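You operate a simulated robot arm through the tools that you are given. There is no shell and no other tool. Be economical: measure what you need, move in short steps, check, and stop when the job is done.

You are at the controls of a simulated two-armed robot. One attempt, no reset.

Task
Take the teal plate and put it on the steel cart's top shelf.

Only the result counts: the job must be done as asked and must still hold three seconds after the hand-in. Knocking over, shifting, dropping, spilling or breaking anything else fails it.

Robot
Two 6-joint arms with two-finger parallel grippers on one trunk, on a base that drives. Base frame: it is fixed to the floor where the robot stands at the start and does not move with it; the origin is under the middle of the robot, x ahead of it, y to its left, z up. Readings come in m, rad, newtons and seconds.
The left shoulder is at the start at [0.06, 0.187, 0.861], the right one opposite. Places, roughly: steel cart's top shelf [0.6, 0.2, 0.9]. Payload 1.57 kg a hand.
The tool frame of a hand sits at the grasp point between the pads (the TCP): z along the fingers, y along the line on which they close. The tips reach 0.03 m beyond it. The gripper opens to 0.11 m. The fingers are 0.024 m wide and 0.012 m thick; the gripper's body (0.048 by 0.112 m) begins 0.078 m behind the TCP.
Orientation is told as [roll, pitch, yaw] about the base's x, y, z axes, in that order, counted from this pose: with the fingers straight down and closing along the base's y, the tool's x points along the base's -x, its y along +y and its z along -z.

Tools
- The arms move only by the tool nudge_tool. It takes "left_series", "right_series" or both (then of equal length, played together; a hand with none holds still); each is a list of rows, each a list of 7 numbers: the shift along the tool's x, y, z in m, then the turn, a rotation vector about the tool's x, y, z in rad, then the opening, from 0 (shut) to 1 (fully open). In form: [[tx, ty, tz, ax, ay, az, claw], ...]. A call has 1 to 10 rows; each row shifts and turns the commanded pose from where the row before left it, along the tool's axes as they then stand. Each row takes 0.2 s and may step no farther than 0.05 m and 0.15 rad from the row before; otherwise, or with a gripper value out of range, the whole call is refused. Where a pose cannot be reached the arm comes as near as it can. A force on the tool above 40 N (or 10 N above the force at the start of the call, whichever is more), or a blocked arm, ends the call early, and 0.2 s more pass. Each finger travels about 0.153 m/s and halts on what it meets, pressing with about 23 N; the grip force reading is that of the motor and also rises with nothing between the fingers. The clock runs only during rows and for 0.2 s after the last one: add rows that do not move to give the fingers time. The reply holds the time, the measured pose of the TCP, the force on the tool along the base axes, the opening and the grip force, in the units named above and with some noise.
- Cameras (640 x 400 px; columns grow to the right, rows downward): "scene" is now at [0.0237, -0.0212, 1.4148]; the picture's right is [-0.07, -1.00, 0.00], its down [-0.76, 0.05, -0.65] and it looks along [0.65, -0.05, -0.76] (base axes); focal length 258 px, centre (320, 200). "left" rides on the left gripper at [0.07, -0.016, -0.141] in its tool frame; the picture's right is [0.23, 0.97, 0.00], its down [-0.86, 0.20, -0.48] and it looks along [-0.47, 0.11, 0.88] (tool axes); focal length 222 px, centre (320, 200). "right" rides on the right gripper at [0.07, 0.016, -0.141] in its tool frame; the picture's right is [-0.23, 0.97, 0.00], its down [-0.86, -0.20, -0.48] and it looks along [-0.47, -0.11, 0.88] (tool axes); focal length 222 px, centre (320, 200). There is no depth. A picture from a camera that has moved, and an enlarged one, comes with that camera's place and axes in the base frame and with its lens. The place of the scene camera against the robot may be out by one fixed shift of up to 0.025 m in any direction.
- camera(camera): a new picture of that camera. It takes no simulated time.
- lift_body(by): slides the trunk up (or, below 0, down) by that many m; the arms and the scene camera ride with it, the base frame stays. It gives what a move gives, with no picture.
- roll_base(legs): drives the robot by 1 to 6 legs, each [ahead, left, turn to the left] in m, m and rad, along the robot's own axes; the way and the turn of a leg run together, so that a leg with both is an arc; at most 1.5 m and 3.142 rad a leg. The arms and the cameras ride along, it lands a little off, and it stops where it bumps. It gives what a move gives.
- head_to(pan, tilt): turns the head with the scene camera to pan (to the left, within 1.501 rad either way) and tilt (down, from -0.506 to 1.204), counted from straight ahead of the robot. It gives what a move gives.
- enlarge(camera, box): a new picture of the part [left, top, right, bottom] of that camera's present view, enlarged. It takes no simulated time.
- sign_off(): hands the job in; it is judged then, once.

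Go step by step. Nothing tells you exact positions but the pictures and the camera data: compare them with the known pose of the tool, close in by small moves and look again before you grip or let go. The budget is 120 turns and 92 pictures, counting those below and the enlarged ones. Unless the task says otherwise, let go and move clear before handing in, and close with one line.

The tools are called by a JSON object that holds its "fn" and its "kwargs". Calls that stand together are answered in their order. nudge_tool: Moves the arms, as the interface text tells. Its arguments: {"type":"object","properties":{"left_series":{"type":"array"},"right_series":{"type":"array"}},"required":[]} The other tools are called the same way: lift_body (by) slides the trunk up or down; roll_base (legs) drives the base; head_to (pan, tilt) turns the head that bears the scene camera; camera (camera) takes a picture; enlarge (camera, box) takes an enlarged picture of a part of a camera's view; sign_off () hands the job in.

At the start:

```text
time: 0.0
left_position: [0.3443, 0.2941, 1.1243]
left_tool_rot: [0.001, 0.0, -0.001]
left_ft_force: [-1.1, 0.2, -0.2]
left_gripper_width: 0.1101
left_grasp_force: 0.2
right_position: [0.3435, -0.004, 1.0739]
right_tool_rot: [0.0, 0.0, 0.001]
right_ft_force: [0.6, 0.8, -0.6]
right_gripper_width: 0.1102
right_grasp_force: 0.1
trunk travel left (down, up): [-0.49, 0.5]
robot x, y, heading: [0.0015, -0.003, -0.003]
head pan, tilt: [-0.07, 0.86]
```

scene: 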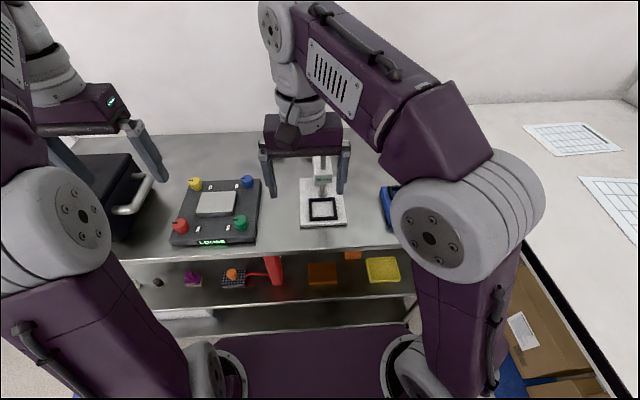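
right: 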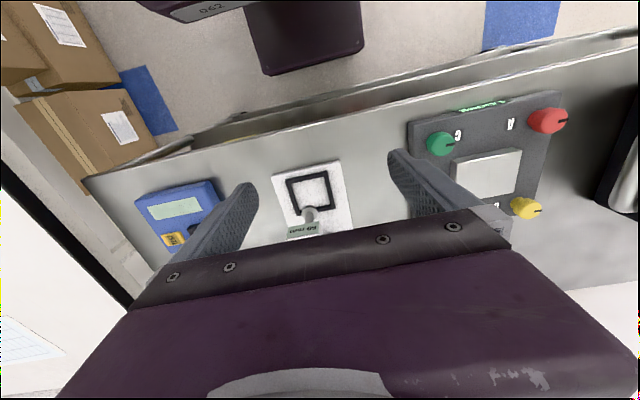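
left: 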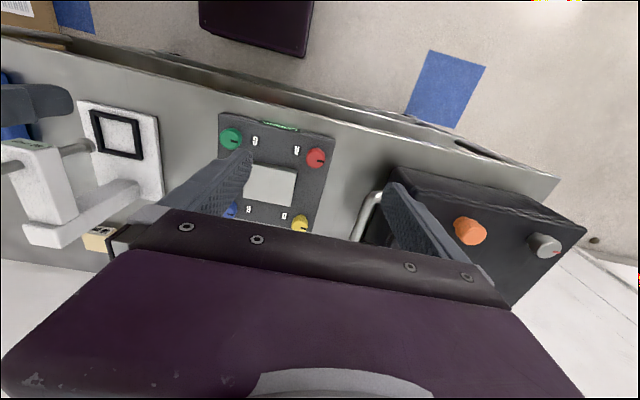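

I see the steel cart ahead with devices on its top shelf, and no teal plate yet. I'll turn the head to look around.

{"fn": "head_to", "kwargs": {"pan": -1.1, "tilt": 0.7}}

{"fn": "camera", "kwargs": {"camera": "scene"}}

{"fn": "head_to", "kwargs": {"pan": 1.1, "tilt": 0.7}}

{"fn": "camera", "kwargs": {"camera": "scene"}}

```text
time: 1.3
left_position: [0.345, 0.295, 1.1261]
left_tool_rot: [-0.001, 0.0, 0.001]
left_ft_force: [0.9, 0.1, -0.1]
left_gripper_width: 0.1099
left_grasp_force: 0.0
right_position: [0.3435, -0.0037, 1.0731]
right_tool_rot: [0.0, 0.0, 0.001]
right_ft_force: [-0.3, 0.4, -1.3]
right_gripper_width: 0.1102
right_grasp_force: 0.0
trunk travel left (down, up): [-0.49, 0.5]
robot x, y, heading: [0.0003, -0.001, -0.0]
head pan, tilt: [-1.1, 0.7]
```

```text
88 pictures are left
camera scene: at [-0.0151, -0.0914, 1.4279], right [-0.89, -0.45, 0.0], down [-0.29, 0.57, -0.76], along [0.35, -0.68, -0.64], focal length 258 px, centre (320, 200)
```

scene: 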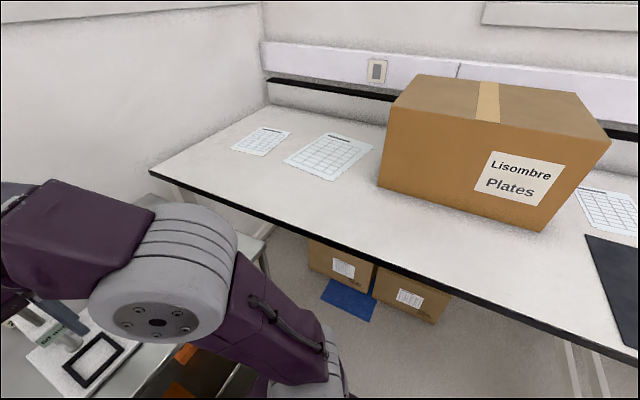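

```text
time: 3.4
left_position: [0.344, 0.2951, 1.1257]
left_tool_rot: [0.001, 0.0, 0.002]
left_ft_force: [0.0, 0.1, -0.3]
left_gripper_width: 0.11
left_grasp_force: 0.2
right_position: [0.3436, -0.0043, 1.073]
right_tool_rot: [0.001, -0.001, -0.001]
right_ft_force: [0.1, 0.2, 0.1]
right_gripper_width: 0.11
right_grasp_force: 0.1
trunk travel left (down, up): [-0.49, 0.5]
robot x, y, heading: [-0.0032, -0.0025, -0.001]
head pan, tilt: [1.1, 0.7]
```

```text
87 pictures are left
camera scene: at [-0.0151, 0.0599, 1.4279], right [0.89, -0.45, 0.0], down [-0.29, -0.57, -0.76], along [0.35, 0.68, -0.64], focal length 258 px, centre (320, 200)
```

scene: 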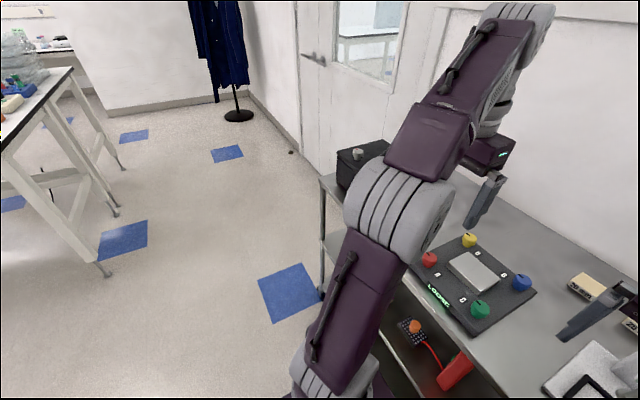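

The cart is ahead, a bench with a "Plates" box is to the right, and another bench is behind on the left. No teal plate so far, so I'll look further round.

{"fn": "head_to", "kwargs": {"pan": -1.5, "tilt": 0.4}}

{"fn": "camera", "kwargs": {"camera": "scene"}}

{"fn": "head_to", "kwargs": {"pan": 1.5, "tilt": 0.4}}

{"fn": "camera", "kwargs": {"camera": "scene"}}

{"fn": "head_to", "kwargs": {"pan": 0.15, "tilt": 1.15}}

{"fn": "camera", "kwargs": {"camera": "scene"}}

```text
time: 5.7
left_position: [0.3445, 0.2964, 1.1251]
left_tool_rot: [0.001, 0.0, 0.0]
left_ft_force: [0.3, -0.5, 0.5]
left_gripper_width: 0.1102
left_grasp_force: 0.0
right_position: [0.3437, -0.0037, 1.0743]
right_tool_rot: [0.001, 0.0, 0.002]
right_ft_force: [0.4, 0.5, -0.1]
right_gripper_width: 0.11
right_grasp_force: 0.0
trunk travel left (down, up): [-0.49, 0.5]
robot x, y, heading: [-0.0, 0.0009, 0.001]
head pan, tilt: [-1.499, 0.4]
```

```text
86 pictures are left
camera scene: at [-0.0471, -0.1081, 1.4547], right [-1.0, -0.07, 0.0], down [-0.03, 0.39, -0.92], along [0.07, -0.92, -0.39], focal length 258 px, centre (320, 200)
```

scene: 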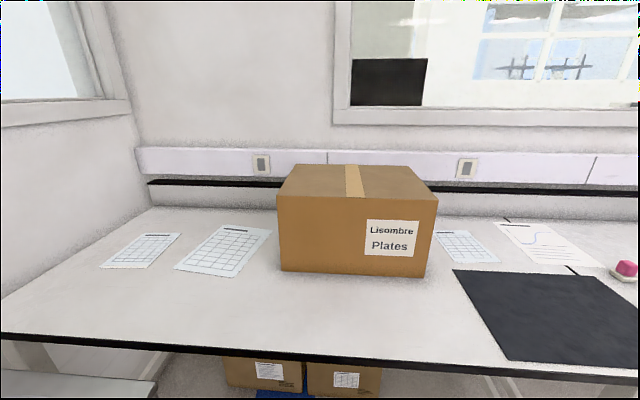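

```text
time: 8.3
left_position: [0.344, 0.2952, 1.1244]
left_tool_rot: [-0.002, 0.0, 0.0]
left_ft_force: [-0.5, 0.2, 0.0]
left_gripper_width: 0.1101
left_grasp_force: 0.1
right_position: [0.3449, -0.0037, 1.0741]
right_tool_rot: [-0.001, -0.001, 0.0]
right_ft_force: [-0.2, 0.3, -0.5]
right_gripper_width: 0.1101
right_grasp_force: 0.0
trunk travel left (down, up): [-0.49, 0.5]
robot x, y, heading: [-0.0022, 0.0003, 0.002]
head pan, tilt: [1.499, 0.4]
```

```text
85 pictures are left
camera scene: at [-0.0471, 0.0767, 1.4547], right [1.0, -0.07, 0.0], down [-0.03, -0.39, -0.92], along [0.07, 0.92, -0.39], focal length 258 px, centre (320, 200)
```

scene: 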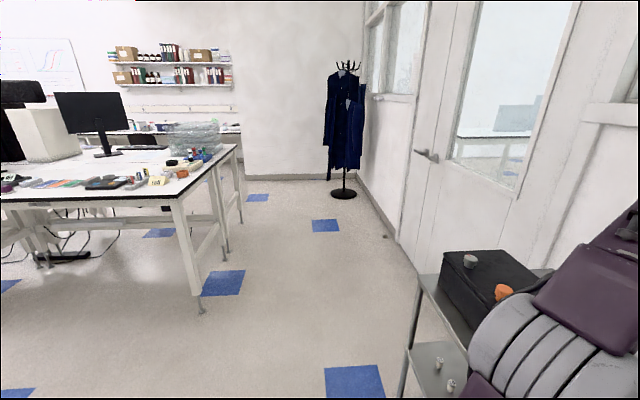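

```text
time: 9.8
left_position: [0.345, 0.295, 1.1256]
left_tool_rot: [0.0, -0.001, 0.0]
left_ft_force: [0.2, 0.5, 0.2]
left_gripper_width: 0.1099
left_grasp_force: 0.0
right_position: [0.3438, -0.004, 1.0739]
right_tool_rot: [-0.001, 0.001, 0.0]
right_ft_force: [-0.1, 0.6, 0.7]
right_gripper_width: 0.11
right_grasp_force: 0.0
trunk travel left (down, up): [-0.49, 0.5]
robot x, y, heading: [0.0001, -0.0006, 0.0]
head pan, tilt: [0.15, 1.15]
```

```text
84 pictures are left
camera scene: at [0.0052, -0.0068, 1.3948], right [0.15, -0.99, 0.0], down [-0.9, -0.14, -0.41], along [0.4, 0.06, -0.91], focal length 258 px, centre (320, 200)
```

scene: 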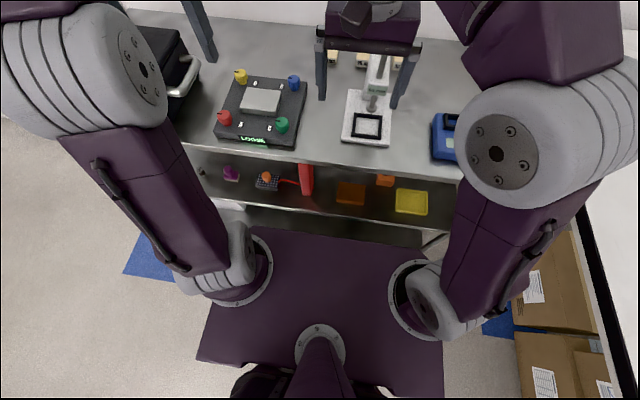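

On the lower shelf (z≈0.52) I see orange and yellow pieces. The bench behind on the left also holds small things, so I'll enlarge both.

{"fn": "enlarge", "kwargs": {"camera": "scene", "box": [180, 130, 480, 240]}}

{"fn": "head_to", "kwargs": {"pan": 1.5, "tilt": 0.4}}

{"fn": "enlarge", "kwargs": {"camera": "scene", "box": [0, 80, 260, 240]}}

```text
2.13 times, centred on (330, 185) of scene
camera zoom: at [0.0052, -0.0068, 1.3948], right [0.15, -0.99, 0.0], down [-0.9, -0.14, -0.41], along [0.4, 0.06, -0.91], focal length 549 px, centre (299, 232)
```

zoom: 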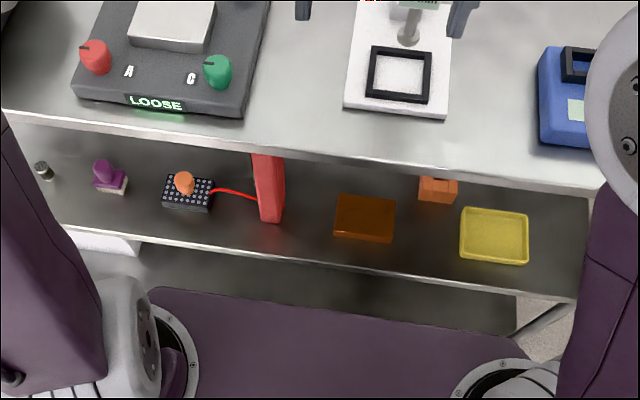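

```text
time: 11.3
left_position: [0.3439, 0.2959, 1.1261]
left_tool_rot: [-0.001, -0.001, 0.0]
left_ft_force: [-0.1, 0.2, -0.1]
left_gripper_width: 0.1098
left_grasp_force: 0.0
right_position: [0.3444, -0.0032, 1.0738]
right_tool_rot: [-0.001, 0.002, 0.0]
right_ft_force: [0.7, 0.4, -1.1]
right_gripper_width: 0.1101
right_grasp_force: 0.1
trunk travel left (down, up): [-0.49, 0.5]
robot x, y, heading: [-0.0012, 0.0011, -0.006]
head pan, tilt: [1.499, 0.4]
```

```text
2.46 times, centred on (130, 160) of scene
camera zoom: at [-0.047, 0.0767, 1.4547], right [1.0, -0.07, 0.0], down [-0.03, -0.39, -0.92], along [0.07, 0.92, -0.39], focal length 634 px, centre (788, 298)
```

zoom: 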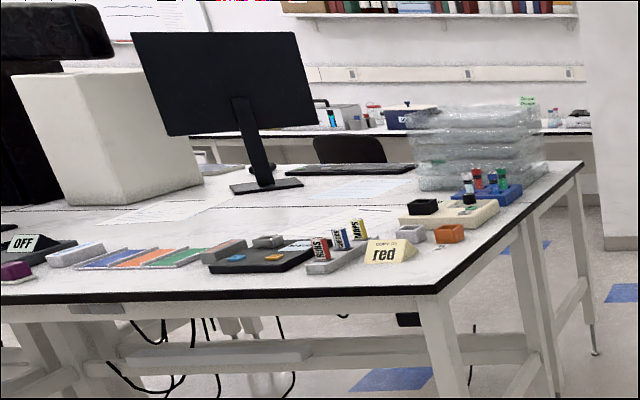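

No teal plate in view yet. I'll back off the cart and turn left to see what's behind me.

{"fn": "roll_base", "kwargs": {"legs": [[-0.4, 0, 0], [0, 0, 1.2]]}}

{"fn": "camera", "kwargs": {"camera": "scene"}}

{"fn": "head_to", "kwargs": {"pan": 0.7, "tilt": 0.4}}

{"fn": "camera", "kwargs": {"camera": "scene"}}

```text
time: 16.8
left_position: [-0.554, 0.4233, 1.1238]
left_tool_rot: [0.0, -0.001, 1.223]
left_ft_force: [0.1, -0.1, 0.8]
left_gripper_width: 0.1101
left_grasp_force: 0.1
right_position: [-0.2725, 0.3215, 1.0727]
right_tool_rot: [-0.001, 0.001, 1.223]
right_ft_force: [-0.7, -0.4, -0.2]
right_gripper_width: 0.1097
right_grasp_force: 0.1
trunk travel left (down, up): [-0.49, 0.5]
robot x, y, heading: [-0.3944, -0.0013, 1.225]
head pan, tilt: [1.499, 0.4]
```

```text
81 pictures are left
camera scene: at [-0.4921, -0.035, 1.4547], right [0.41, 0.91, 0.0], down [0.36, -0.16, -0.92], along [-0.84, 0.37, -0.39], focal length 258 px, centre (320, 200)
```

scene: 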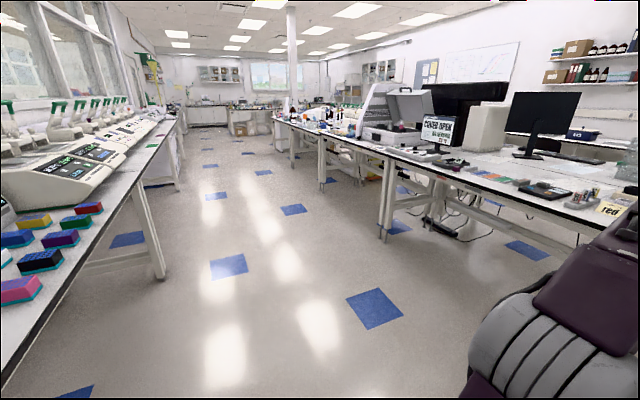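

```text
time: 17.9
left_position: [-0.5543, 0.424, 1.1243]
left_tool_rot: [0.0, 0.0, 1.222]
left_ft_force: [0.5, 0.3, 0.0]
left_gripper_width: 0.1101
left_grasp_force: 0.1
right_position: [-0.2721, 0.3207, 1.0741]
right_tool_rot: [0.001, -0.001, 1.223]
right_ft_force: [0.4, -0.1, -0.3]
right_gripper_width: 0.1098
right_grasp_force: 0.1
trunk travel left (down, up): [-0.49, 0.5]
robot x, y, heading: [-0.3927, 0.0005, 1.227]
head pan, tilt: [0.7, 0.4]
```

```text
80 pictures are left
camera scene: at [-0.4395, 0.0142, 1.4547], right [0.94, 0.35, 0.0], down [0.13, -0.37, -0.92], along [-0.32, 0.86, -0.39], focal length 258 px, centre (320, 200)
```

scene: 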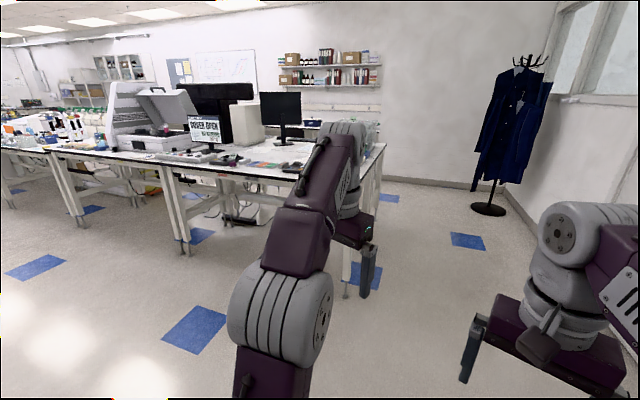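

The bench along the y<0 side continues toward −x with coloured blocks and instruments on it. I'll turn to face −x and inspect that bench.

{"fn": "roll_base", "kwargs": {"legs": [[0, 0, 1.9]]}}

{"fn": "head_to", "kwargs": {"pan": 0.9, "tilt": 0.45}}

{"fn": "camera", "kwargs": {"camera": "scene"}}

{"fn": "head_to", "kwargs": {"pan": 1.5, "tilt": 0.6}}

{"fn": "camera", "kwargs": {"camera": "scene"}}

```text
time: 22.8
left_position: [-0.7486, -0.2834, 1.1253]
left_tool_rot: [0.0, 0.0, 3.104]
left_ft_force: [-0.4, -0.5, 0.1]
left_gripper_width: 0.1101
left_grasp_force: 0.1
right_position: [-0.7368, 0.0159, 1.0725]
right_tool_rot: [-0.002, -0.001, 3.103]
right_ft_force: [-0.9, 0.1, 0.8]
right_gripper_width: 0.1097
right_grasp_force: 0.1
trunk travel left (down, up): [-0.49, 0.5]
robot x, y, heading: [-0.3948, -0.0004, 3.103]
head pan, tilt: [0.7, 0.4]
```

```text
time: 23.6
left_position: [-0.748, -0.2819, 1.1249]
left_tool_rot: [0.0, 0.0, 3.103]
left_ft_force: [-0.3, 0.3, -1.1]
left_gripper_width: 0.1102
left_grasp_force: 0.1
right_position: [-0.7367, 0.0164, 1.0735]
right_tool_rot: [0.0, 0.0, 3.102]
right_ft_force: [-0.2, -0.4, 0.8]
right_gripper_width: 0.1099
right_grasp_force: 0.1
trunk travel left (down, up): [-0.49, 0.5]
robot x, y, heading: [-0.396, 0.0002, 3.102]
head pan, tilt: [0.901, 0.45]
```

```text
79 pictures are left
camera scene: at [-0.387, -0.0884, 1.4501], right [-0.76, 0.65, 0.0], down [0.28, 0.33, -0.9], along [-0.59, -0.68, -0.44], focal length 258 px, centre (320, 200)
```

scene: 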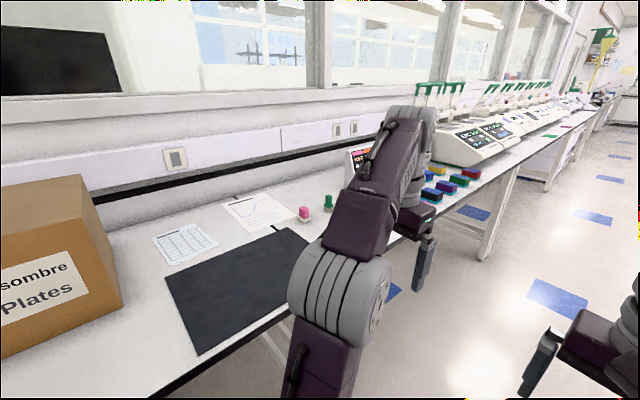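

```text
time: 24.6
left_position: [-0.7494, -0.2817, 1.1252]
left_tool_rot: [0.0, 0.0, 3.104]
left_ft_force: [0.3, -0.5, 0.4]
left_gripper_width: 0.11
left_grasp_force: 0.0
right_position: [-0.7365, 0.0171, 1.0744]
right_tool_rot: [0.0, -0.001, 3.102]
right_ft_force: [0.0, 0.2, 0.5]
right_gripper_width: 0.1099
right_grasp_force: 0.1
trunk travel left (down, up): [-0.49, 0.5]
robot x, y, heading: [-0.3948, -0.002, 3.099]
head pan, tilt: [1.499, 0.6]
```

```text
78 pictures are left
camera scene: at [-0.3369, -0.1065, 1.4365], right [-0.99, 0.11, 0.0], down [0.06, 0.56, -0.83], along [-0.09, -0.82, -0.56], focal length 258 px, centre (320, 200)
```

scene: 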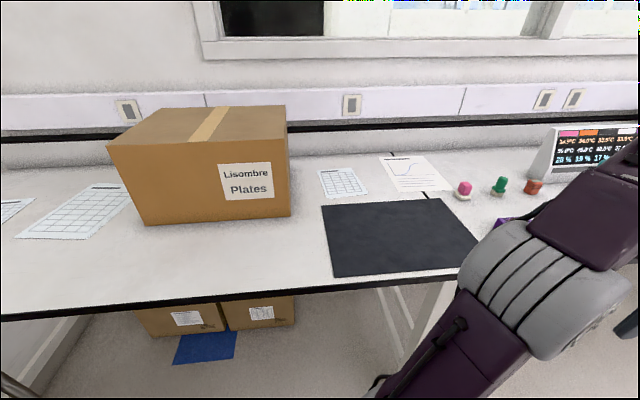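

No teal plate here. The cart's lower shelf is at the stated work-surface height, so I'll turn back to it and look in from lower down.

{"fn": "roll_base", "kwargs": {"legs": [[0, 0, -3.1], [-0.15, 0, 0]]}}

{"fn": "head_to", "kwargs": {"pan": 0.0, "tilt": 0.55}}

{"fn": "lift_body", "kwargs": {"by": -0.35}}

{"fn": "camera", "kwargs": {"camera": "scene"}}

```text
time: 33.0
left_position: [-0.2192, 0.3098, 1.1248]
left_tool_rot: [0.0, -0.002, 0.07]
left_ft_force: [-0.3, 0.0, 0.9]
left_gripper_width: 0.1099
left_grasp_force: 0.2
right_position: [-0.1981, 0.0095, 1.0727]
right_tool_rot: [0.0, 0.001, 0.071]
right_ft_force: [0.0, 0.7, -0.5]
right_gripper_width: 0.1099
right_grasp_force: 0.0
trunk travel left (down, up): [-0.49, 0.5]
robot x, y, heading: [-0.5415, -0.013, 0.07]
head pan, tilt: [1.499, 0.6]
```

```text
time: 34.6
left_position: [-0.2187, 0.3085, 1.1242]
left_tool_rot: [0.001, 0.001, 0.071]
left_ft_force: [-1.0, 0.0, -0.1]
left_gripper_width: 0.11
left_grasp_force: 0.2
right_position: [-0.1985, 0.0105, 1.0733]
right_tool_rot: [0.0, 0.0, 0.072]
right_ft_force: [-0.6, 0.3, 0.3]
right_gripper_width: 0.11
right_grasp_force: 0.2
trunk travel left (down, up): [-0.49, 0.5]
robot x, y, heading: [-0.5415, -0.0143, 0.068]
head pan, tilt: [0.0, 0.55]
```

```text
time: 38.1
left_position: [-0.2185, 0.3072, 0.7766]
left_tool_rot: [0.0, 0.0, 0.072]
left_ft_force: [-0.1, -0.2, -0.2]
left_gripper_width: 0.1099
left_grasp_force: 0.1
right_position: [-0.1987, 0.0093, 0.7233]
right_tool_rot: [-0.002, -0.001, 0.071]
right_ft_force: [0.5, 1.9, -0.5]
right_gripper_width: 0.1098
right_grasp_force: 0.1
trunk travel left (down, up): [-0.14, 0.85]
robot x, y, heading: [-0.546, -0.0127, 0.069]
head pan, tilt: [0.0, 0.55]
```

```text
77 pictures are left
camera scene: at [-0.5055, -0.0244, 1.091], right [0.07, -1.0, 0.0], down [-0.52, -0.04, -0.85], along [0.85, 0.06, -0.52], focal length 258 px, centre (320, 200)
```

scene: 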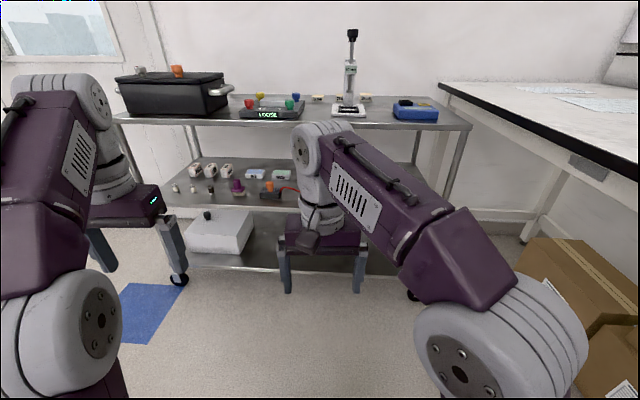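

The right arm hides the middle of the lower shelf. I'll enlarge the left part, then sidestep left to see the right part.

{"fn": "enlarge", "kwargs": {"camera": "scene", "box": [150, 140, 310, 240]}}

{"fn": "roll_base", "kwargs": {"legs": [[0, 0.4, 0]]}}

{"fn": "head_to", "kwargs": {"pan": -0.3, "tilt": 0.5}}

{"fn": "camera", "kwargs": {"camera": "scene"}}

```text
4.00 times, centred on (230, 190) of scene
camera zoom: at [-0.5055, -0.0244, 1.091], right [0.07, -1.0, 0.0], down [-0.52, -0.04, -0.85], along [0.85, 0.06, -0.52], focal length 1030 px, centre (680, 240)
```

zoom: 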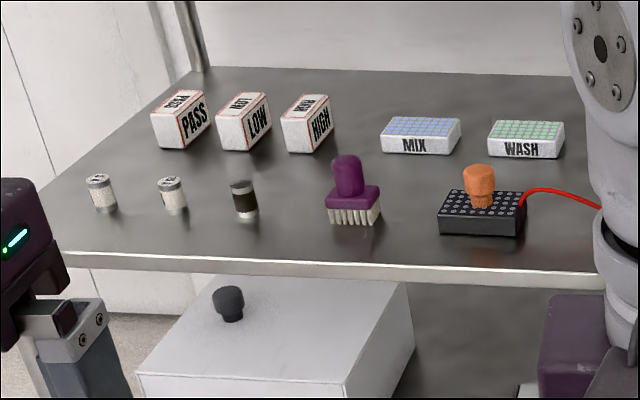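

```text
time: 40.5
left_position: [-0.2463, 0.7045, 0.7747]
left_tool_rot: [-0.001, 0.001, 0.071]
left_ft_force: [0.0, 0.2, 1.2]
left_gripper_width: 0.1102
left_grasp_force: 0.0
right_position: [-0.2257, 0.4052, 0.7235]
right_tool_rot: [-0.001, 0.0, 0.071]
right_ft_force: [0.2, -1.2, -0.1]
right_gripper_width: 0.1099
right_grasp_force: 0.1
trunk travel left (down, up): [-0.14, 0.85]
robot x, y, heading: [-0.5692, 0.3849, 0.072]
head pan, tilt: [0.0, 0.55]
```

```text
time: 41.4
left_position: [-0.2457, 0.7031, 0.7734]
left_tool_rot: [-0.001, -0.001, 0.07]
left_ft_force: [0.7, 0.3, 0.6]
left_gripper_width: 0.1102
left_grasp_force: 0.1
right_position: [-0.2268, 0.4048, 0.7232]
right_tool_rot: [0.0, -0.001, 0.07]
right_ft_force: [-0.9, 0.2, -0.1]
right_gripper_width: 0.1103
right_grasp_force: 0.1
trunk travel left (down, up): [-0.14, 0.85]
robot x, y, heading: [-0.5653, 0.3843, 0.068]
head pan, tilt: [-0.3, 0.499]
```

```text
75 pictures are left
camera scene: at [-0.5344, 0.3444, 1.0956], right [-0.23, -0.97, 0.0], down [-0.47, 0.11, -0.88], along [0.85, -0.2, -0.48], focal length 258 px, centre (320, 200)
```

scene: 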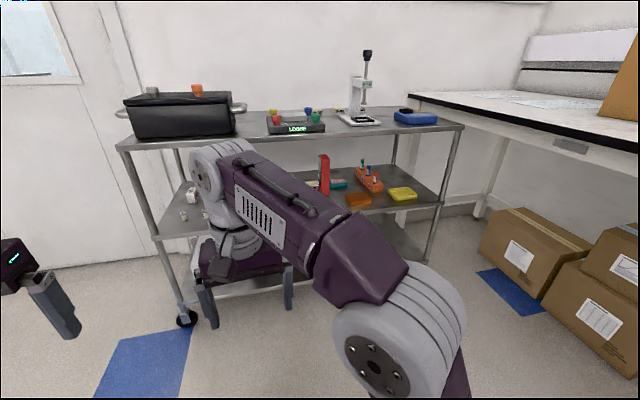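

A teal thing shows just behind the red box on the lower shelf. I'll enlarge it.

{"fn": "enlarge", "kwargs": {"camera": "scene", "box": [290, 90, 450, 220]}}

```text
3.08 times, centred on (370, 155) of scene
camera zoom: at [-0.5344, 0.3444, 1.0956], right [-0.23, -0.97, 0.0], down [-0.47, 0.11, -0.88], along [0.85, -0.2, -0.48], focal length 792 px, centre (166, 338)
```

zoom: 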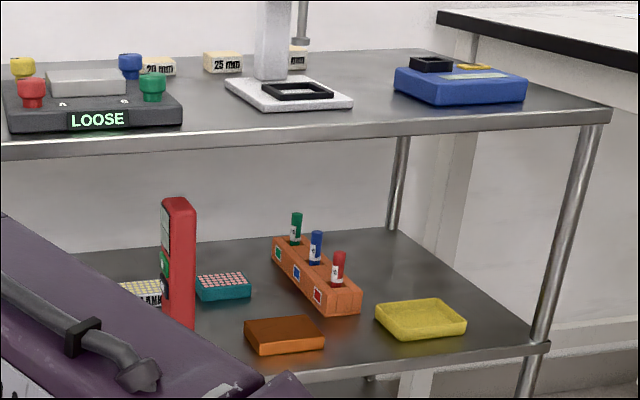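

The teal well plate is on the lower shelf at about (0.59, −0.02), behind the orange block, between the red box and the tube rack. It needs a slanted forward grasp, so I'll pitch the right tool forward here in free space.

{"fn": "nudge_tool", "kwargs": {"right_series": [[0, 0, 0, 0, -0.15, 0, 1], [0, 0, 0, 0, -0.15, 0, 1], [0, 0, 0, 0, -0.15, 0, 1], [0, 0, 0, 0, -0.15, 0, 1], [0, 0, 0, 0, -0.15, 0, 1], [0, 0, 0, 0, -0.15, 0, 1], [0, 0, 0, 0, 0, 0, 1], [0, 0, 0, 0, 0, 0, 1]]}}

{"fn": "head_to", "kwargs": {"pan": -0.3, "tilt": 0.6}}

{"fn": "camera", "kwargs": {"camera": "scene"}}

{"fn": "camera", "kwargs": {"camera": "right"}}

```text
time: 43.1
left_position: [-0.2465, 0.7042, 0.7742]
left_tool_rot: [-0.002, 0.001, 0.07]
left_ft_force: [0.1, -0.1, -0.8]
left_gripper_width: 0.1101
left_grasp_force: 0.0
right_position: [-0.2265, 0.4045, 0.7231]
right_tool_rot: [-0.001, -0.9, 0.07]
right_ft_force: [0.1, -0.1, -0.2]
right_gripper_width: 0.11
right_grasp_force: 0.1
trunk travel left (down, up): [-0.14, 0.85]
robot x, y, heading: [-0.5679, 0.3857, 0.066]
head pan, tilt: [-0.3, 0.499]
```

```text
time: 43.8
left_position: [-0.2472, 0.7041, 0.7744]
left_tool_rot: [0.0, 0.0, 0.07]
left_ft_force: [-0.1, -0.2, -0.6]
left_gripper_width: 0.1101
left_grasp_force: 0.1
right_position: [-0.2272, 0.4058, 0.724]
right_tool_rot: [-0.001, -0.898, 0.069]
right_ft_force: [0.3, -0.1, 0.2]
right_gripper_width: 0.1098
right_grasp_force: 0.0
trunk travel left (down, up): [-0.14, 0.85]
robot x, y, heading: [-0.5656, 0.3836, 0.07]
head pan, tilt: [-0.3, 0.6]
```

```text
73 pictures are left
camera scene: at [-0.537, 0.3449, 1.0865], right [-0.23, -0.97, 0.0], down [-0.55, 0.13, -0.83], along [0.8, -0.19, -0.56], focal length 258 px, centre (320, 200)
```

scene: 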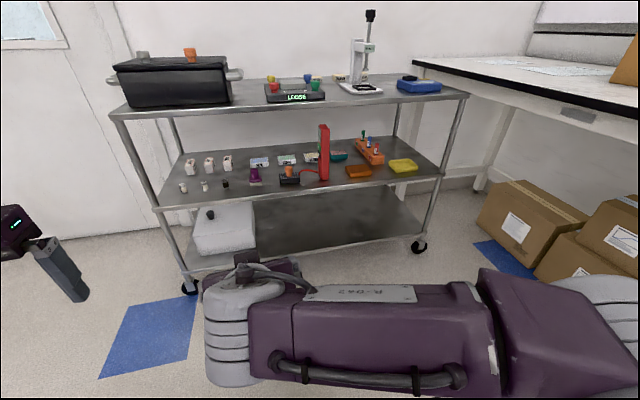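

```text
72 pictures are left
camera right: at [-0.3814, 0.41, 0.7569], right [0.07, 0.98, 0.18], down [0.17, -0.19, 0.97], along [0.98, -0.04, -0.18], focal length 222 px, centre (320, 200)
```

right: 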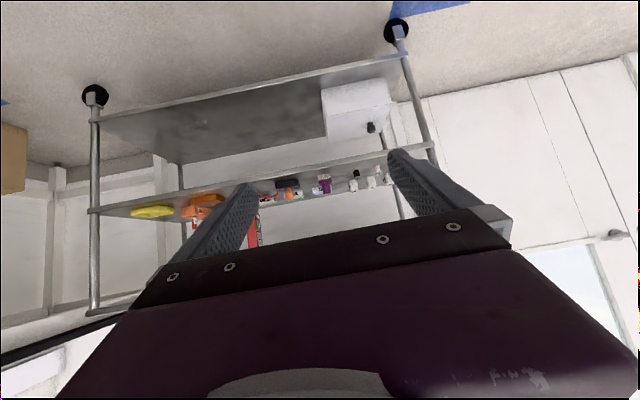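

The arm is now clear of the view. I'll enlarge the lower and upper shelves.

{"fn": "enlarge", "kwargs": {"camera": "scene", "box": [290, 120, 430, 200]}}

{"fn": "enlarge", "kwargs": {"camera": "scene", "box": [230, 60, 470, 200]}}

```text
4.57 times, centred on (360, 160) of scene
camera zoom: at [-0.537, 0.3449, 1.0865], right [-0.23, -0.97, 0.0], down [-0.55, 0.13, -0.83], along [0.8, -0.19, -0.56], focal length 1177 px, centre (137, 383)
```

zoom: 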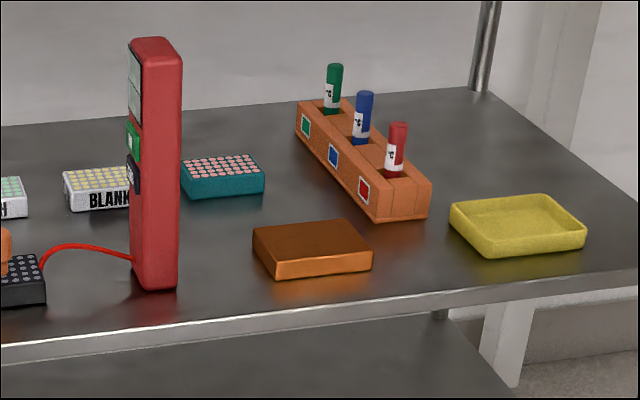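

```text
2.67 times, centred on (350, 130) of scene
camera zoom: at [-0.537, 0.3449, 1.0865], right [-0.23, -0.97, 0.0], down [-0.55, 0.13, -0.83], along [0.8, -0.19, -0.56], focal length 687 px, centre (240, 387)
```

zoom: 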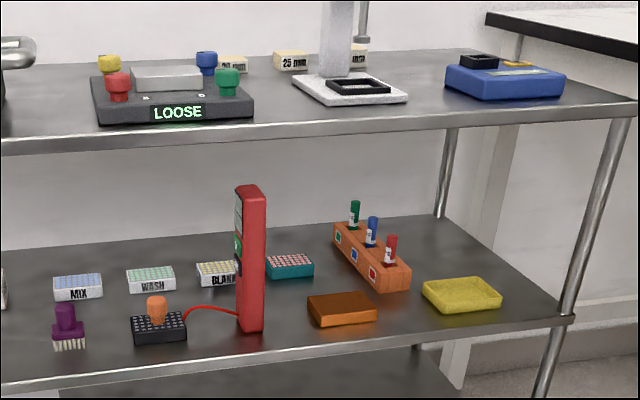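

The plate (≈0.08 wide in y, 0.05 deep, 0.025 high) is centred near (0.63, −0.03). The red box's right face is near y=0.08, the rack's left side near −0.15, and the orange block in front spans x 0.41–0.485. I'll retract the left arm, line up the base and lower the trunk.

{"fn": "nudge_tool", "kwargs": {"left_series": [[0.05, 0, 0, 0, 0, 0, 1], [0.05, 0, 0, 0, 0, 0, 1], [0.04, 0, 0, 0, 0, 0, 1]]}}

{"fn": "roll_base", "kwargs": {"legs": [[0, 0, -0.07], [0.34, -0.254, 0]]}}

{"fn": "lift_body", "kwargs": {"by": -0.1}}

{"fn": "camera", "kwargs": {"camera": "scene"}}

{"fn": "camera", "kwargs": {"camera": "right"}}

```text
time: 44.6
left_position: [-0.3862, 0.6952, 0.7767]
left_tool_rot: [0.0, 0.0, 0.07]
left_ft_force: [-0.5, -0.3, -0.7]
left_gripper_width: 0.11
left_grasp_force: 0.1
right_position: [-0.228, 0.4049, 0.7235]
right_tool_rot: [-0.001, -0.9, 0.068]
right_ft_force: [0.1, 0.0, 0.0]
right_gripper_width: 0.1099
right_grasp_force: 0.0
trunk travel left (down, up): [-0.14, 0.85]
robot x, y, heading: [-0.5705, 0.3878, 0.067]
head pan, tilt: [-0.3, 0.6]
```

```text
time: 47.7
left_position: [-0.0252, 0.4332, 0.7764]
left_tool_rot: [0.0, 0.0, -0.004]
left_ft_force: [-0.2, -0.6, -0.1]
left_gripper_width: 0.1102
left_grasp_force: 0.1
right_position: [0.1137, 0.1323, 0.7236]
right_tool_rot: [-0.001, -0.9, -0.004]
right_ft_force: [0.1, 0.2, -0.3]
right_gripper_width: 0.1101
right_grasp_force: 0.1
trunk travel left (down, up): [-0.14, 0.85]
robot x, y, heading: [-0.2289, 0.1402, -0.002]
head pan, tilt: [-0.3, 0.6]
```

```text
time: 49.0
left_position: [-0.0246, 0.4339, 0.6756]
left_tool_rot: [0.0, 0.0, -0.005]
left_ft_force: [0.0, -0.4, 0.4]
left_gripper_width: 0.1102
left_grasp_force: 0.1
right_position: [0.1128, 0.1329, 0.6238]
right_tool_rot: [-0.001, -0.899, -0.003]
right_ft_force: [-0.4, 0.2, 0.2]
right_gripper_width: 0.11
right_grasp_force: 0.1
trunk travel left (down, up): [-0.04, 0.95]
robot x, y, heading: [-0.2297, 0.1377, -0.004]
head pan, tilt: [-0.3, 0.6]
```

```text
69 pictures are left
camera scene: at [-0.1992, 0.0958, 0.9865], right [-0.3, -0.95, 0.0], down [-0.54, 0.17, -0.83], along [0.79, -0.25, -0.56], focal length 258 px, centre (320, 200)
```

scene: 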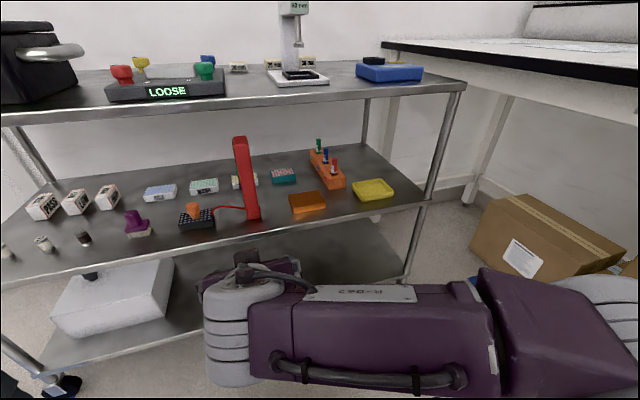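

```text
68 pictures are left
camera right: at [-0.0404, 0.149, 0.6569], right [0.14, 0.97, 0.18], down [0.16, -0.2, 0.97], along [0.98, -0.11, -0.18], focal length 222 px, centre (320, 200)
```

right: 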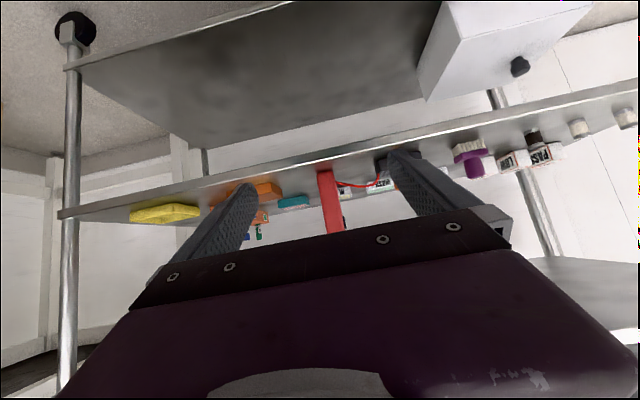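

Both cameras see the plate. I'll enlarge both for a more precise triangulation.

{"fn": "enlarge", "kwargs": {"camera": "scene", "box": [230, 130, 390, 230]}}

{"fn": "enlarge", "kwargs": {"camera": "right", "box": [220, 150, 380, 250]}}

```text
4.00 times, centred on (310, 180) of scene
camera zoom: at [-0.1992, 0.0958, 0.9865], right [-0.3, -0.95, 0.0], down [-0.54, 0.17, -0.83], along [0.79, -0.25, -0.56], focal length 1030 px, centre (360, 280)
```

zoom: 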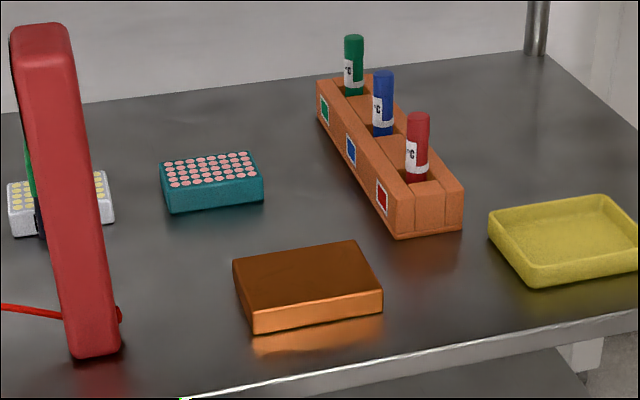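

```text
4.00 times, centred on (300, 200) of right
camera zoom: at [-0.0404, 0.149, 0.6569], right [0.14, 0.97, 0.18], down [0.16, -0.2, 0.97], along [0.98, -0.11, -0.18], focal length 888 px, centre (400, 200)
```

zoom: 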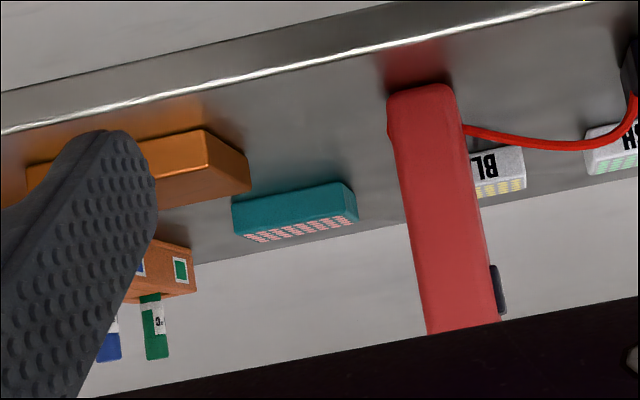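

The wrist camera puts the plate's centre at y ≈ −0.01, with its front face at x ≈ 0.59–0.60. I'll shift the tool sideways to line up, then drive up to the cart at my known-good starting distance.

{"fn": "nudge_tool", "kwargs": {"right_series": [[0, -0.05, 0, 0, 0, 0, 1], [0, -0.05, 0, 0, 0, 0, 1], [0, -0.043, 0, 0, 0, 0, 1], [0, 0, 0, 0, 0, 0, 1]]}}

{"fn": "roll_base", "kwargs": {"legs": [[0.19, 0, 0]]}}

{"fn": "camera", "kwargs": {"camera": "right"}}

{"fn": "camera", "kwargs": {"camera": "scene"}}

```text
time: 50.0
left_position: [-0.0247, 0.4337, 0.6763]
left_tool_rot: [0.0, 0.0, -0.004]
left_ft_force: [0.4, 0.6, 0.1]
left_gripper_width: 0.11
left_grasp_force: 0.0
right_position: [0.1805, 0.0628, 0.6176]
right_tool_rot: [-0.004, -0.899, -0.004]
right_ft_force: [-0.4, 0.2, -0.4]
right_gripper_width: 0.1099
right_grasp_force: 0.0
right hand out of reach, approached as far as the arm can: row 1, 2, 3
trunk travel left (down, up): [-0.04, 0.95]
robot x, y, heading: [-0.2289, 0.134, -0.001]
head pan, tilt: [-0.3, 0.6]
```

```text
time: 51.5
left_position: [0.1635, 0.4321, 0.6765]
left_tool_rot: [0.0, 0.0, -0.003]
left_ft_force: [-0.5, 0.5, -0.4]
left_gripper_width: 0.1101
left_grasp_force: 0.0
right_position: [0.3683, 0.0632, 0.6161]
right_tool_rot: [-0.003, -0.896, -0.005]
right_ft_force: [0.2, -0.6, -0.5]
right_gripper_width: 0.1105
right_grasp_force: 0.1
trunk travel left (down, up): [-0.04, 0.95]
robot x, y, heading: [-0.0436, 0.1381, -0.005]
head pan, tilt: [-0.3, 0.6]
```

```text
65 pictures are left
camera right: at [0.2143, 0.0793, 0.6507], right [0.15, 0.97, 0.18], down [0.16, -0.2, 0.97], along [0.98, -0.11, -0.18], focal length 222 px, centre (320, 200)
```

right: 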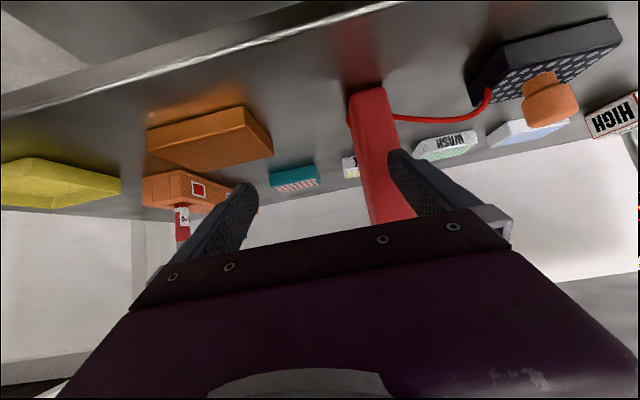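

```text
64 pictures are left
camera scene: at [-0.0113, 0.0951, 0.9865], right [-0.3, -0.95, 0.0], down [-0.54, 0.17, -0.83], along [0.79, -0.25, -0.56], focal length 258 px, centre (320, 200)
```

scene: 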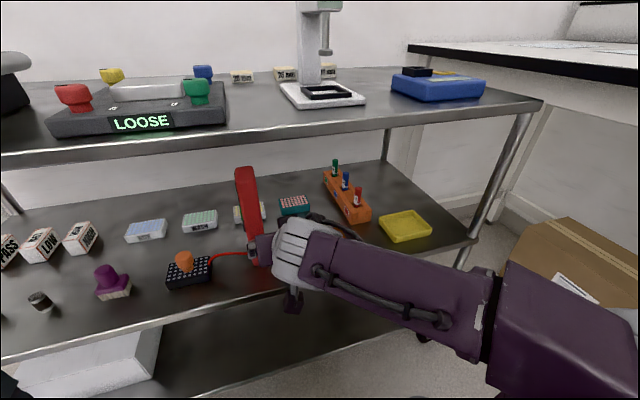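

The sideways shift hit the arm's inner reach limit, leaving the tool close to the red box. I'll back off a little, extend forward, then shift sideways.

{"fn": "roll_base", "kwargs": {"legs": [[-0.16, 0, 0]]}}

{"fn": "nudge_tool", "kwargs": {"right_series": [[-0.031, 0, 0.039, 0, 0, 0, 1], [-0.031, 0, 0.039, 0, 0, 0, 1], [0, -0.04, 0, 0, 0, 0, 1], [0, -0.035, 0, 0, 0, 0, 1], [0, 0, 0, 0, 0, 0, 1]]}}

```text
time: 53.0
left_position: [-0.0001, 0.4341, 0.6761]
left_tool_rot: [-0.001, 0.0, 0.0]
left_ft_force: [-0.1, -0.3, 0.2]
left_gripper_width: 0.11
left_grasp_force: 0.1
right_position: [0.2048, 0.0639, 0.617]
right_tool_rot: [-0.002, -0.896, 0.0]
right_ft_force: [0.5, -0.1, -1.1]
right_gripper_width: 0.11
right_grasp_force: 0.1
trunk travel left (down, up): [-0.04, 0.95]
robot x, y, heading: [-0.2052, 0.1347, -0.002]
head pan, tilt: [-0.3, 0.6]
```

```text
time: 54.2
left_position: [-0.0001, 0.4345, 0.6755]
left_tool_rot: [-0.001, 0.0, 0.002]
left_ft_force: [-0.3, 0.3, -0.2]
left_gripper_width: 0.1098
left_grasp_force: 0.0
right_position: [0.3038, -0.0107, 0.6166]
right_tool_rot: [-0.002, -0.898, -0.003]
right_ft_force: [-0.7, -0.7, 0.5]
right_gripper_width: 0.1104
right_grasp_force: 0.1
trunk travel left (down, up): [-0.04, 0.95]
robot x, y, heading: [-0.2061, 0.1422, -0.002]
head pan, tilt: [-0.3, 0.6]
```

The tool is now at y ≈ −0.01 and clear of the shelf. I'll drive ahead over the orange block's front and look again.

{"fn": "roll_base", "kwargs": {"legs": [[0.12, 0, 0]]}}

{"fn": "camera", "kwargs": {"camera": "right"}}

{"fn": "camera", "kwargs": {"camera": "scene"}}

```text
time: 55.4
left_position: [0.1172, 0.4346, 0.6753]
left_tool_rot: [-0.001, 0.001, 0.0]
left_ft_force: [0.6, -0.2, -0.1]
left_gripper_width: 0.11
left_grasp_force: 0.0
right_position: [0.4225, -0.0094, 0.6179]
right_tool_rot: [-0.001, -0.896, 0.0]
right_ft_force: [-1.1, -0.1, 0.4]
right_gripper_width: 0.1099
right_grasp_force: 0.1
trunk travel left (down, up): [-0.04, 0.95]
robot x, y, heading: [-0.0899, 0.1368, 0.004]
head pan, tilt: [-0.3, 0.6]
```

```text
63 pictures are left
camera right: at [0.2691, 0.0061, 0.6508], right [0.14, 0.97, 0.18], down [0.16, -0.2, 0.97], along [0.98, -0.11, -0.18], focal length 222 px, centre (320, 200)
```

right: 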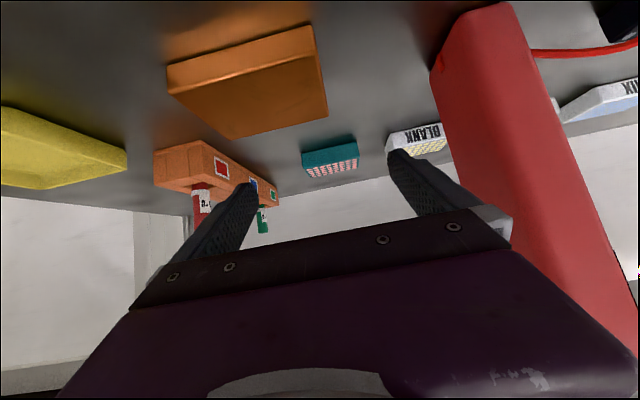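

```text
62 pictures are left
camera scene: at [-0.0564, 0.0955, 0.9865], right [-0.3, -0.96, 0.0], down [-0.54, 0.17, -0.83], along [0.79, -0.24, -0.56], focal length 258 px, centre (320, 200)
```

scene: 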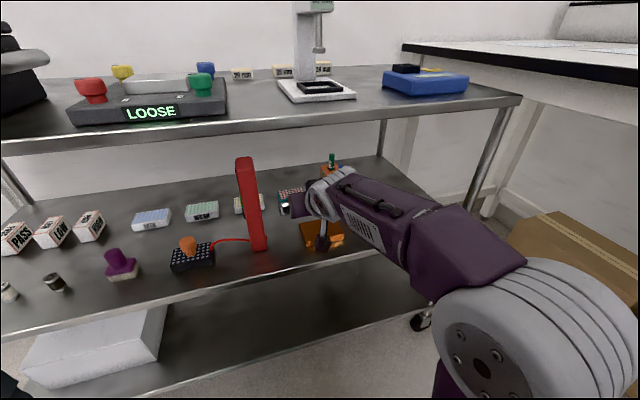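

There's clearance to the red box on the left and the orange block below. I'll enlarge the plate in the wrist view to refine.

{"fn": "enlarge", "kwargs": {"camera": "right", "box": [260, 110, 420, 210]}}

```text
4.00 times, centred on (340, 160) of right
camera zoom: at [0.2691, 0.0061, 0.6508], right [0.14, 0.97, 0.18], down [0.16, -0.2, 0.97], along [0.98, -0.11, -0.18], focal length 888 px, centre (240, 360)
```

zoom: 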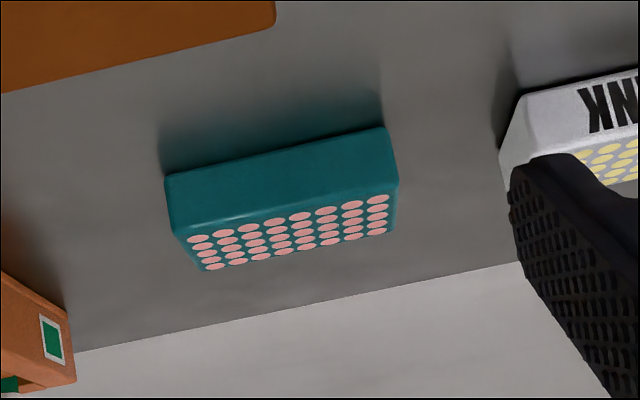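

The wrist camera puts the plate at x 0.579–0.63, y −0.044…0.038, with its top near z 0.545. I'll drive 0.07 closer at this height, which is clear of everything, then extend the arm.

{"fn": "roll_base", "kwargs": {"legs": [[0.07, 0, 0]]}}

{"fn": "nudge_tool", "kwargs": {"right_series": [[-0.025, 0.005, 0.0313, 0, 0, 0, 1], [-0.025, 0.002, 0.0313, 0, 0, 0, 1], [0, 0, 0, 0, 0, 0, 1]]}}

{"fn": "camera", "kwargs": {"camera": "right"}}

{"fn": "camera", "kwargs": {"camera": "scene"}}

```text
time: 56.4
left_position: [0.1888, 0.4335, 0.6759]
left_tool_rot: [0.0, 0.001, 0.0]
left_ft_force: [-0.8, 0.7, 0.6]
left_gripper_width: 0.1103
left_grasp_force: 0.1
right_position: [0.495, -0.0111, 0.617]
right_tool_rot: [-0.002, -0.896, 0.0]
right_ft_force: [0.4, -0.6, -0.5]
right_gripper_width: 0.11
right_grasp_force: 0.2
trunk travel left (down, up): [-0.04, 0.95]
robot x, y, heading: [-0.0143, 0.1393, 0.001]
head pan, tilt: [-0.3, 0.6]
```

```text
time: 57.2
left_position: [0.1895, 0.4339, 0.6748]
left_tool_rot: [0.0, -0.001, -0.001]
left_ft_force: [0.6, 0.9, 0.5]
left_gripper_width: 0.1104
left_grasp_force: 0.1
right_position: [0.574, -0.0052, 0.6179]
right_tool_rot: [-0.001, -0.896, 0.001]
right_ft_force: [0.3, -0.4, -0.6]
right_gripper_width: 0.11
right_grasp_force: 0.0
trunk travel left (down, up): [-0.04, 0.95]
robot x, y, heading: [-0.0171, 0.1365, -0.002]
head pan, tilt: [-0.3, 0.6]
```

```text
60 pictures are left
camera right: at [0.4216, 0.012, 0.6512], right [0.14, 0.97, 0.18], down [0.16, -0.2, 0.97], along [0.98, -0.11, -0.18], focal length 222 px, centre (320, 200)
```

right: 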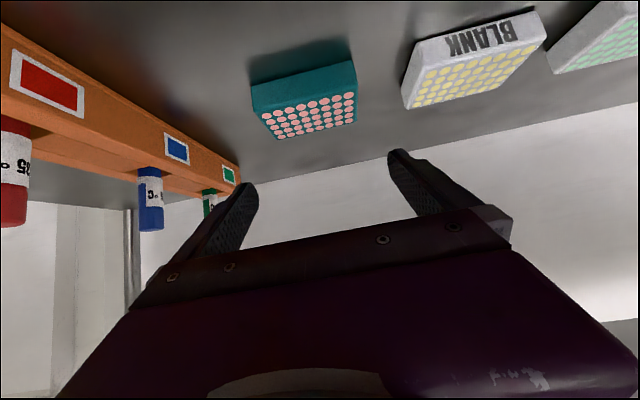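

```text
59 pictures are left
camera scene: at [0.0152, 0.0955, 0.9865], right [-0.3, -0.96, 0.0], down [-0.54, 0.17, -0.82], along [0.79, -0.24, -0.57], focal length 258 px, centre (320, 200)
```

scene: 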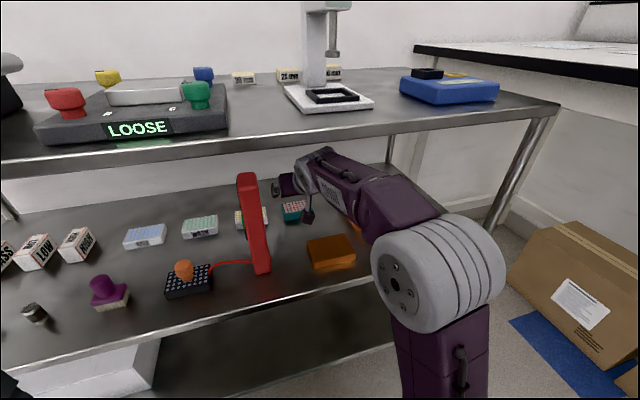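

The plate is confirmed centred at about (0.600, −0.001), with 2 cm to the BLANK plate beside it. I'll lower the open fingers around it.

{"fn": "nudge_tool", "kwargs": {"right_series": [[0.014, 0.004, 0.018, 0, 0, 0, 1], [0.013, 0, 0.0175, 0, 0, 0, 1], [0.013, 0, 0.017, 0, 0, 0, 1], [0, 0, 0, 0, 0, 0, 1]]}}

{"fn": "camera", "kwargs": {"camera": "right"}}

```text
time: 58.2
left_position: [0.1886, 0.4354, 0.6761]
left_tool_rot: [0.001, -0.001, -0.001]
left_ft_force: [0.4, 0.7, 0.0]
left_gripper_width: 0.1099
left_grasp_force: 0.1
right_position: [0.5894, 0.0006, 0.5541]
right_tool_rot: [-0.001, -0.897, 0.0]
right_ft_force: [-1.0, 0.5, -0.3]
right_gripper_width: 0.1099
right_grasp_force: 0.0
trunk travel left (down, up): [-0.04, 0.95]
robot x, y, heading: [-0.0192, 0.1349, -0.001]
head pan, tilt: [-0.3, 0.6]
```

```text
58 pictures are left
camera right: at [0.436, 0.0163, 0.5883], right [0.14, 0.97, 0.18], down [0.16, -0.2, 0.97], along [0.98, -0.11, -0.18], focal length 222 px, centre (320, 200)
```

right: 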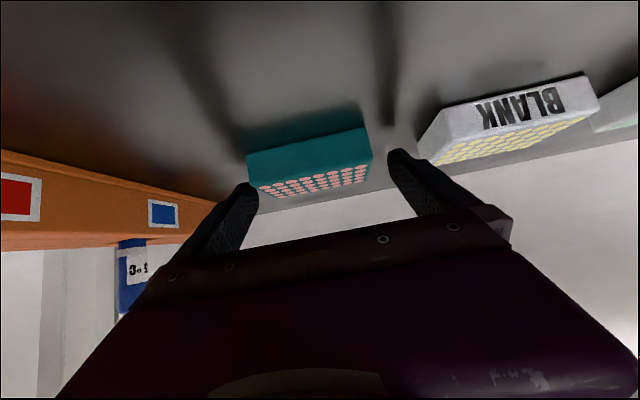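

The fingers straddle the plate with a small gap on each side. I'll close the gripper.

{"fn": "nudge_tool", "kwargs": {"right_series": [[0, -0.002, 0, 0, 0, 0, 1], [0, 0, 0, 0, 0, 0, 0.8], [0, 0, 0, 0, 0, 0, 0.5], [0, 0, 0, 0, 0, 0, 0.3], [0, 0, 0, 0, 0, 0, 0.3]]}}

{"fn": "camera", "kwargs": {"camera": "right"}}

```text
time: 59.4
left_position: [0.188, 0.4341, 0.6766]
left_tool_rot: [0.0, 0.001, 0.0]
left_ft_force: [0.3, 0.8, 0.1]
left_gripper_width: 0.1102
left_grasp_force: 0.0
right_position: [0.5907, -0.0027, 0.5533]
right_tool_rot: [-0.002, -0.897, 0.0]
right_ft_force: [1.3, -0.1, 0.2]
right_gripper_width: 0.0828
right_grasp_force: 22.9
trunk travel left (down, up): [-0.04, 0.95]
robot x, y, heading: [-0.013, 0.1363, -0.005]
head pan, tilt: [-0.3, 0.6]
```

```text
57 pictures are left
camera right: at [0.4365, 0.014, 0.5872], right [0.14, 0.97, 0.18], down [0.16, -0.2, 0.97], along [0.98, -0.11, -0.18], focal length 222 px, centre (320, 200)
```

right: 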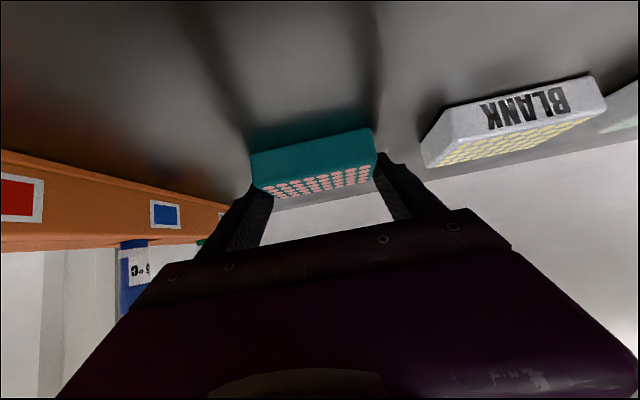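

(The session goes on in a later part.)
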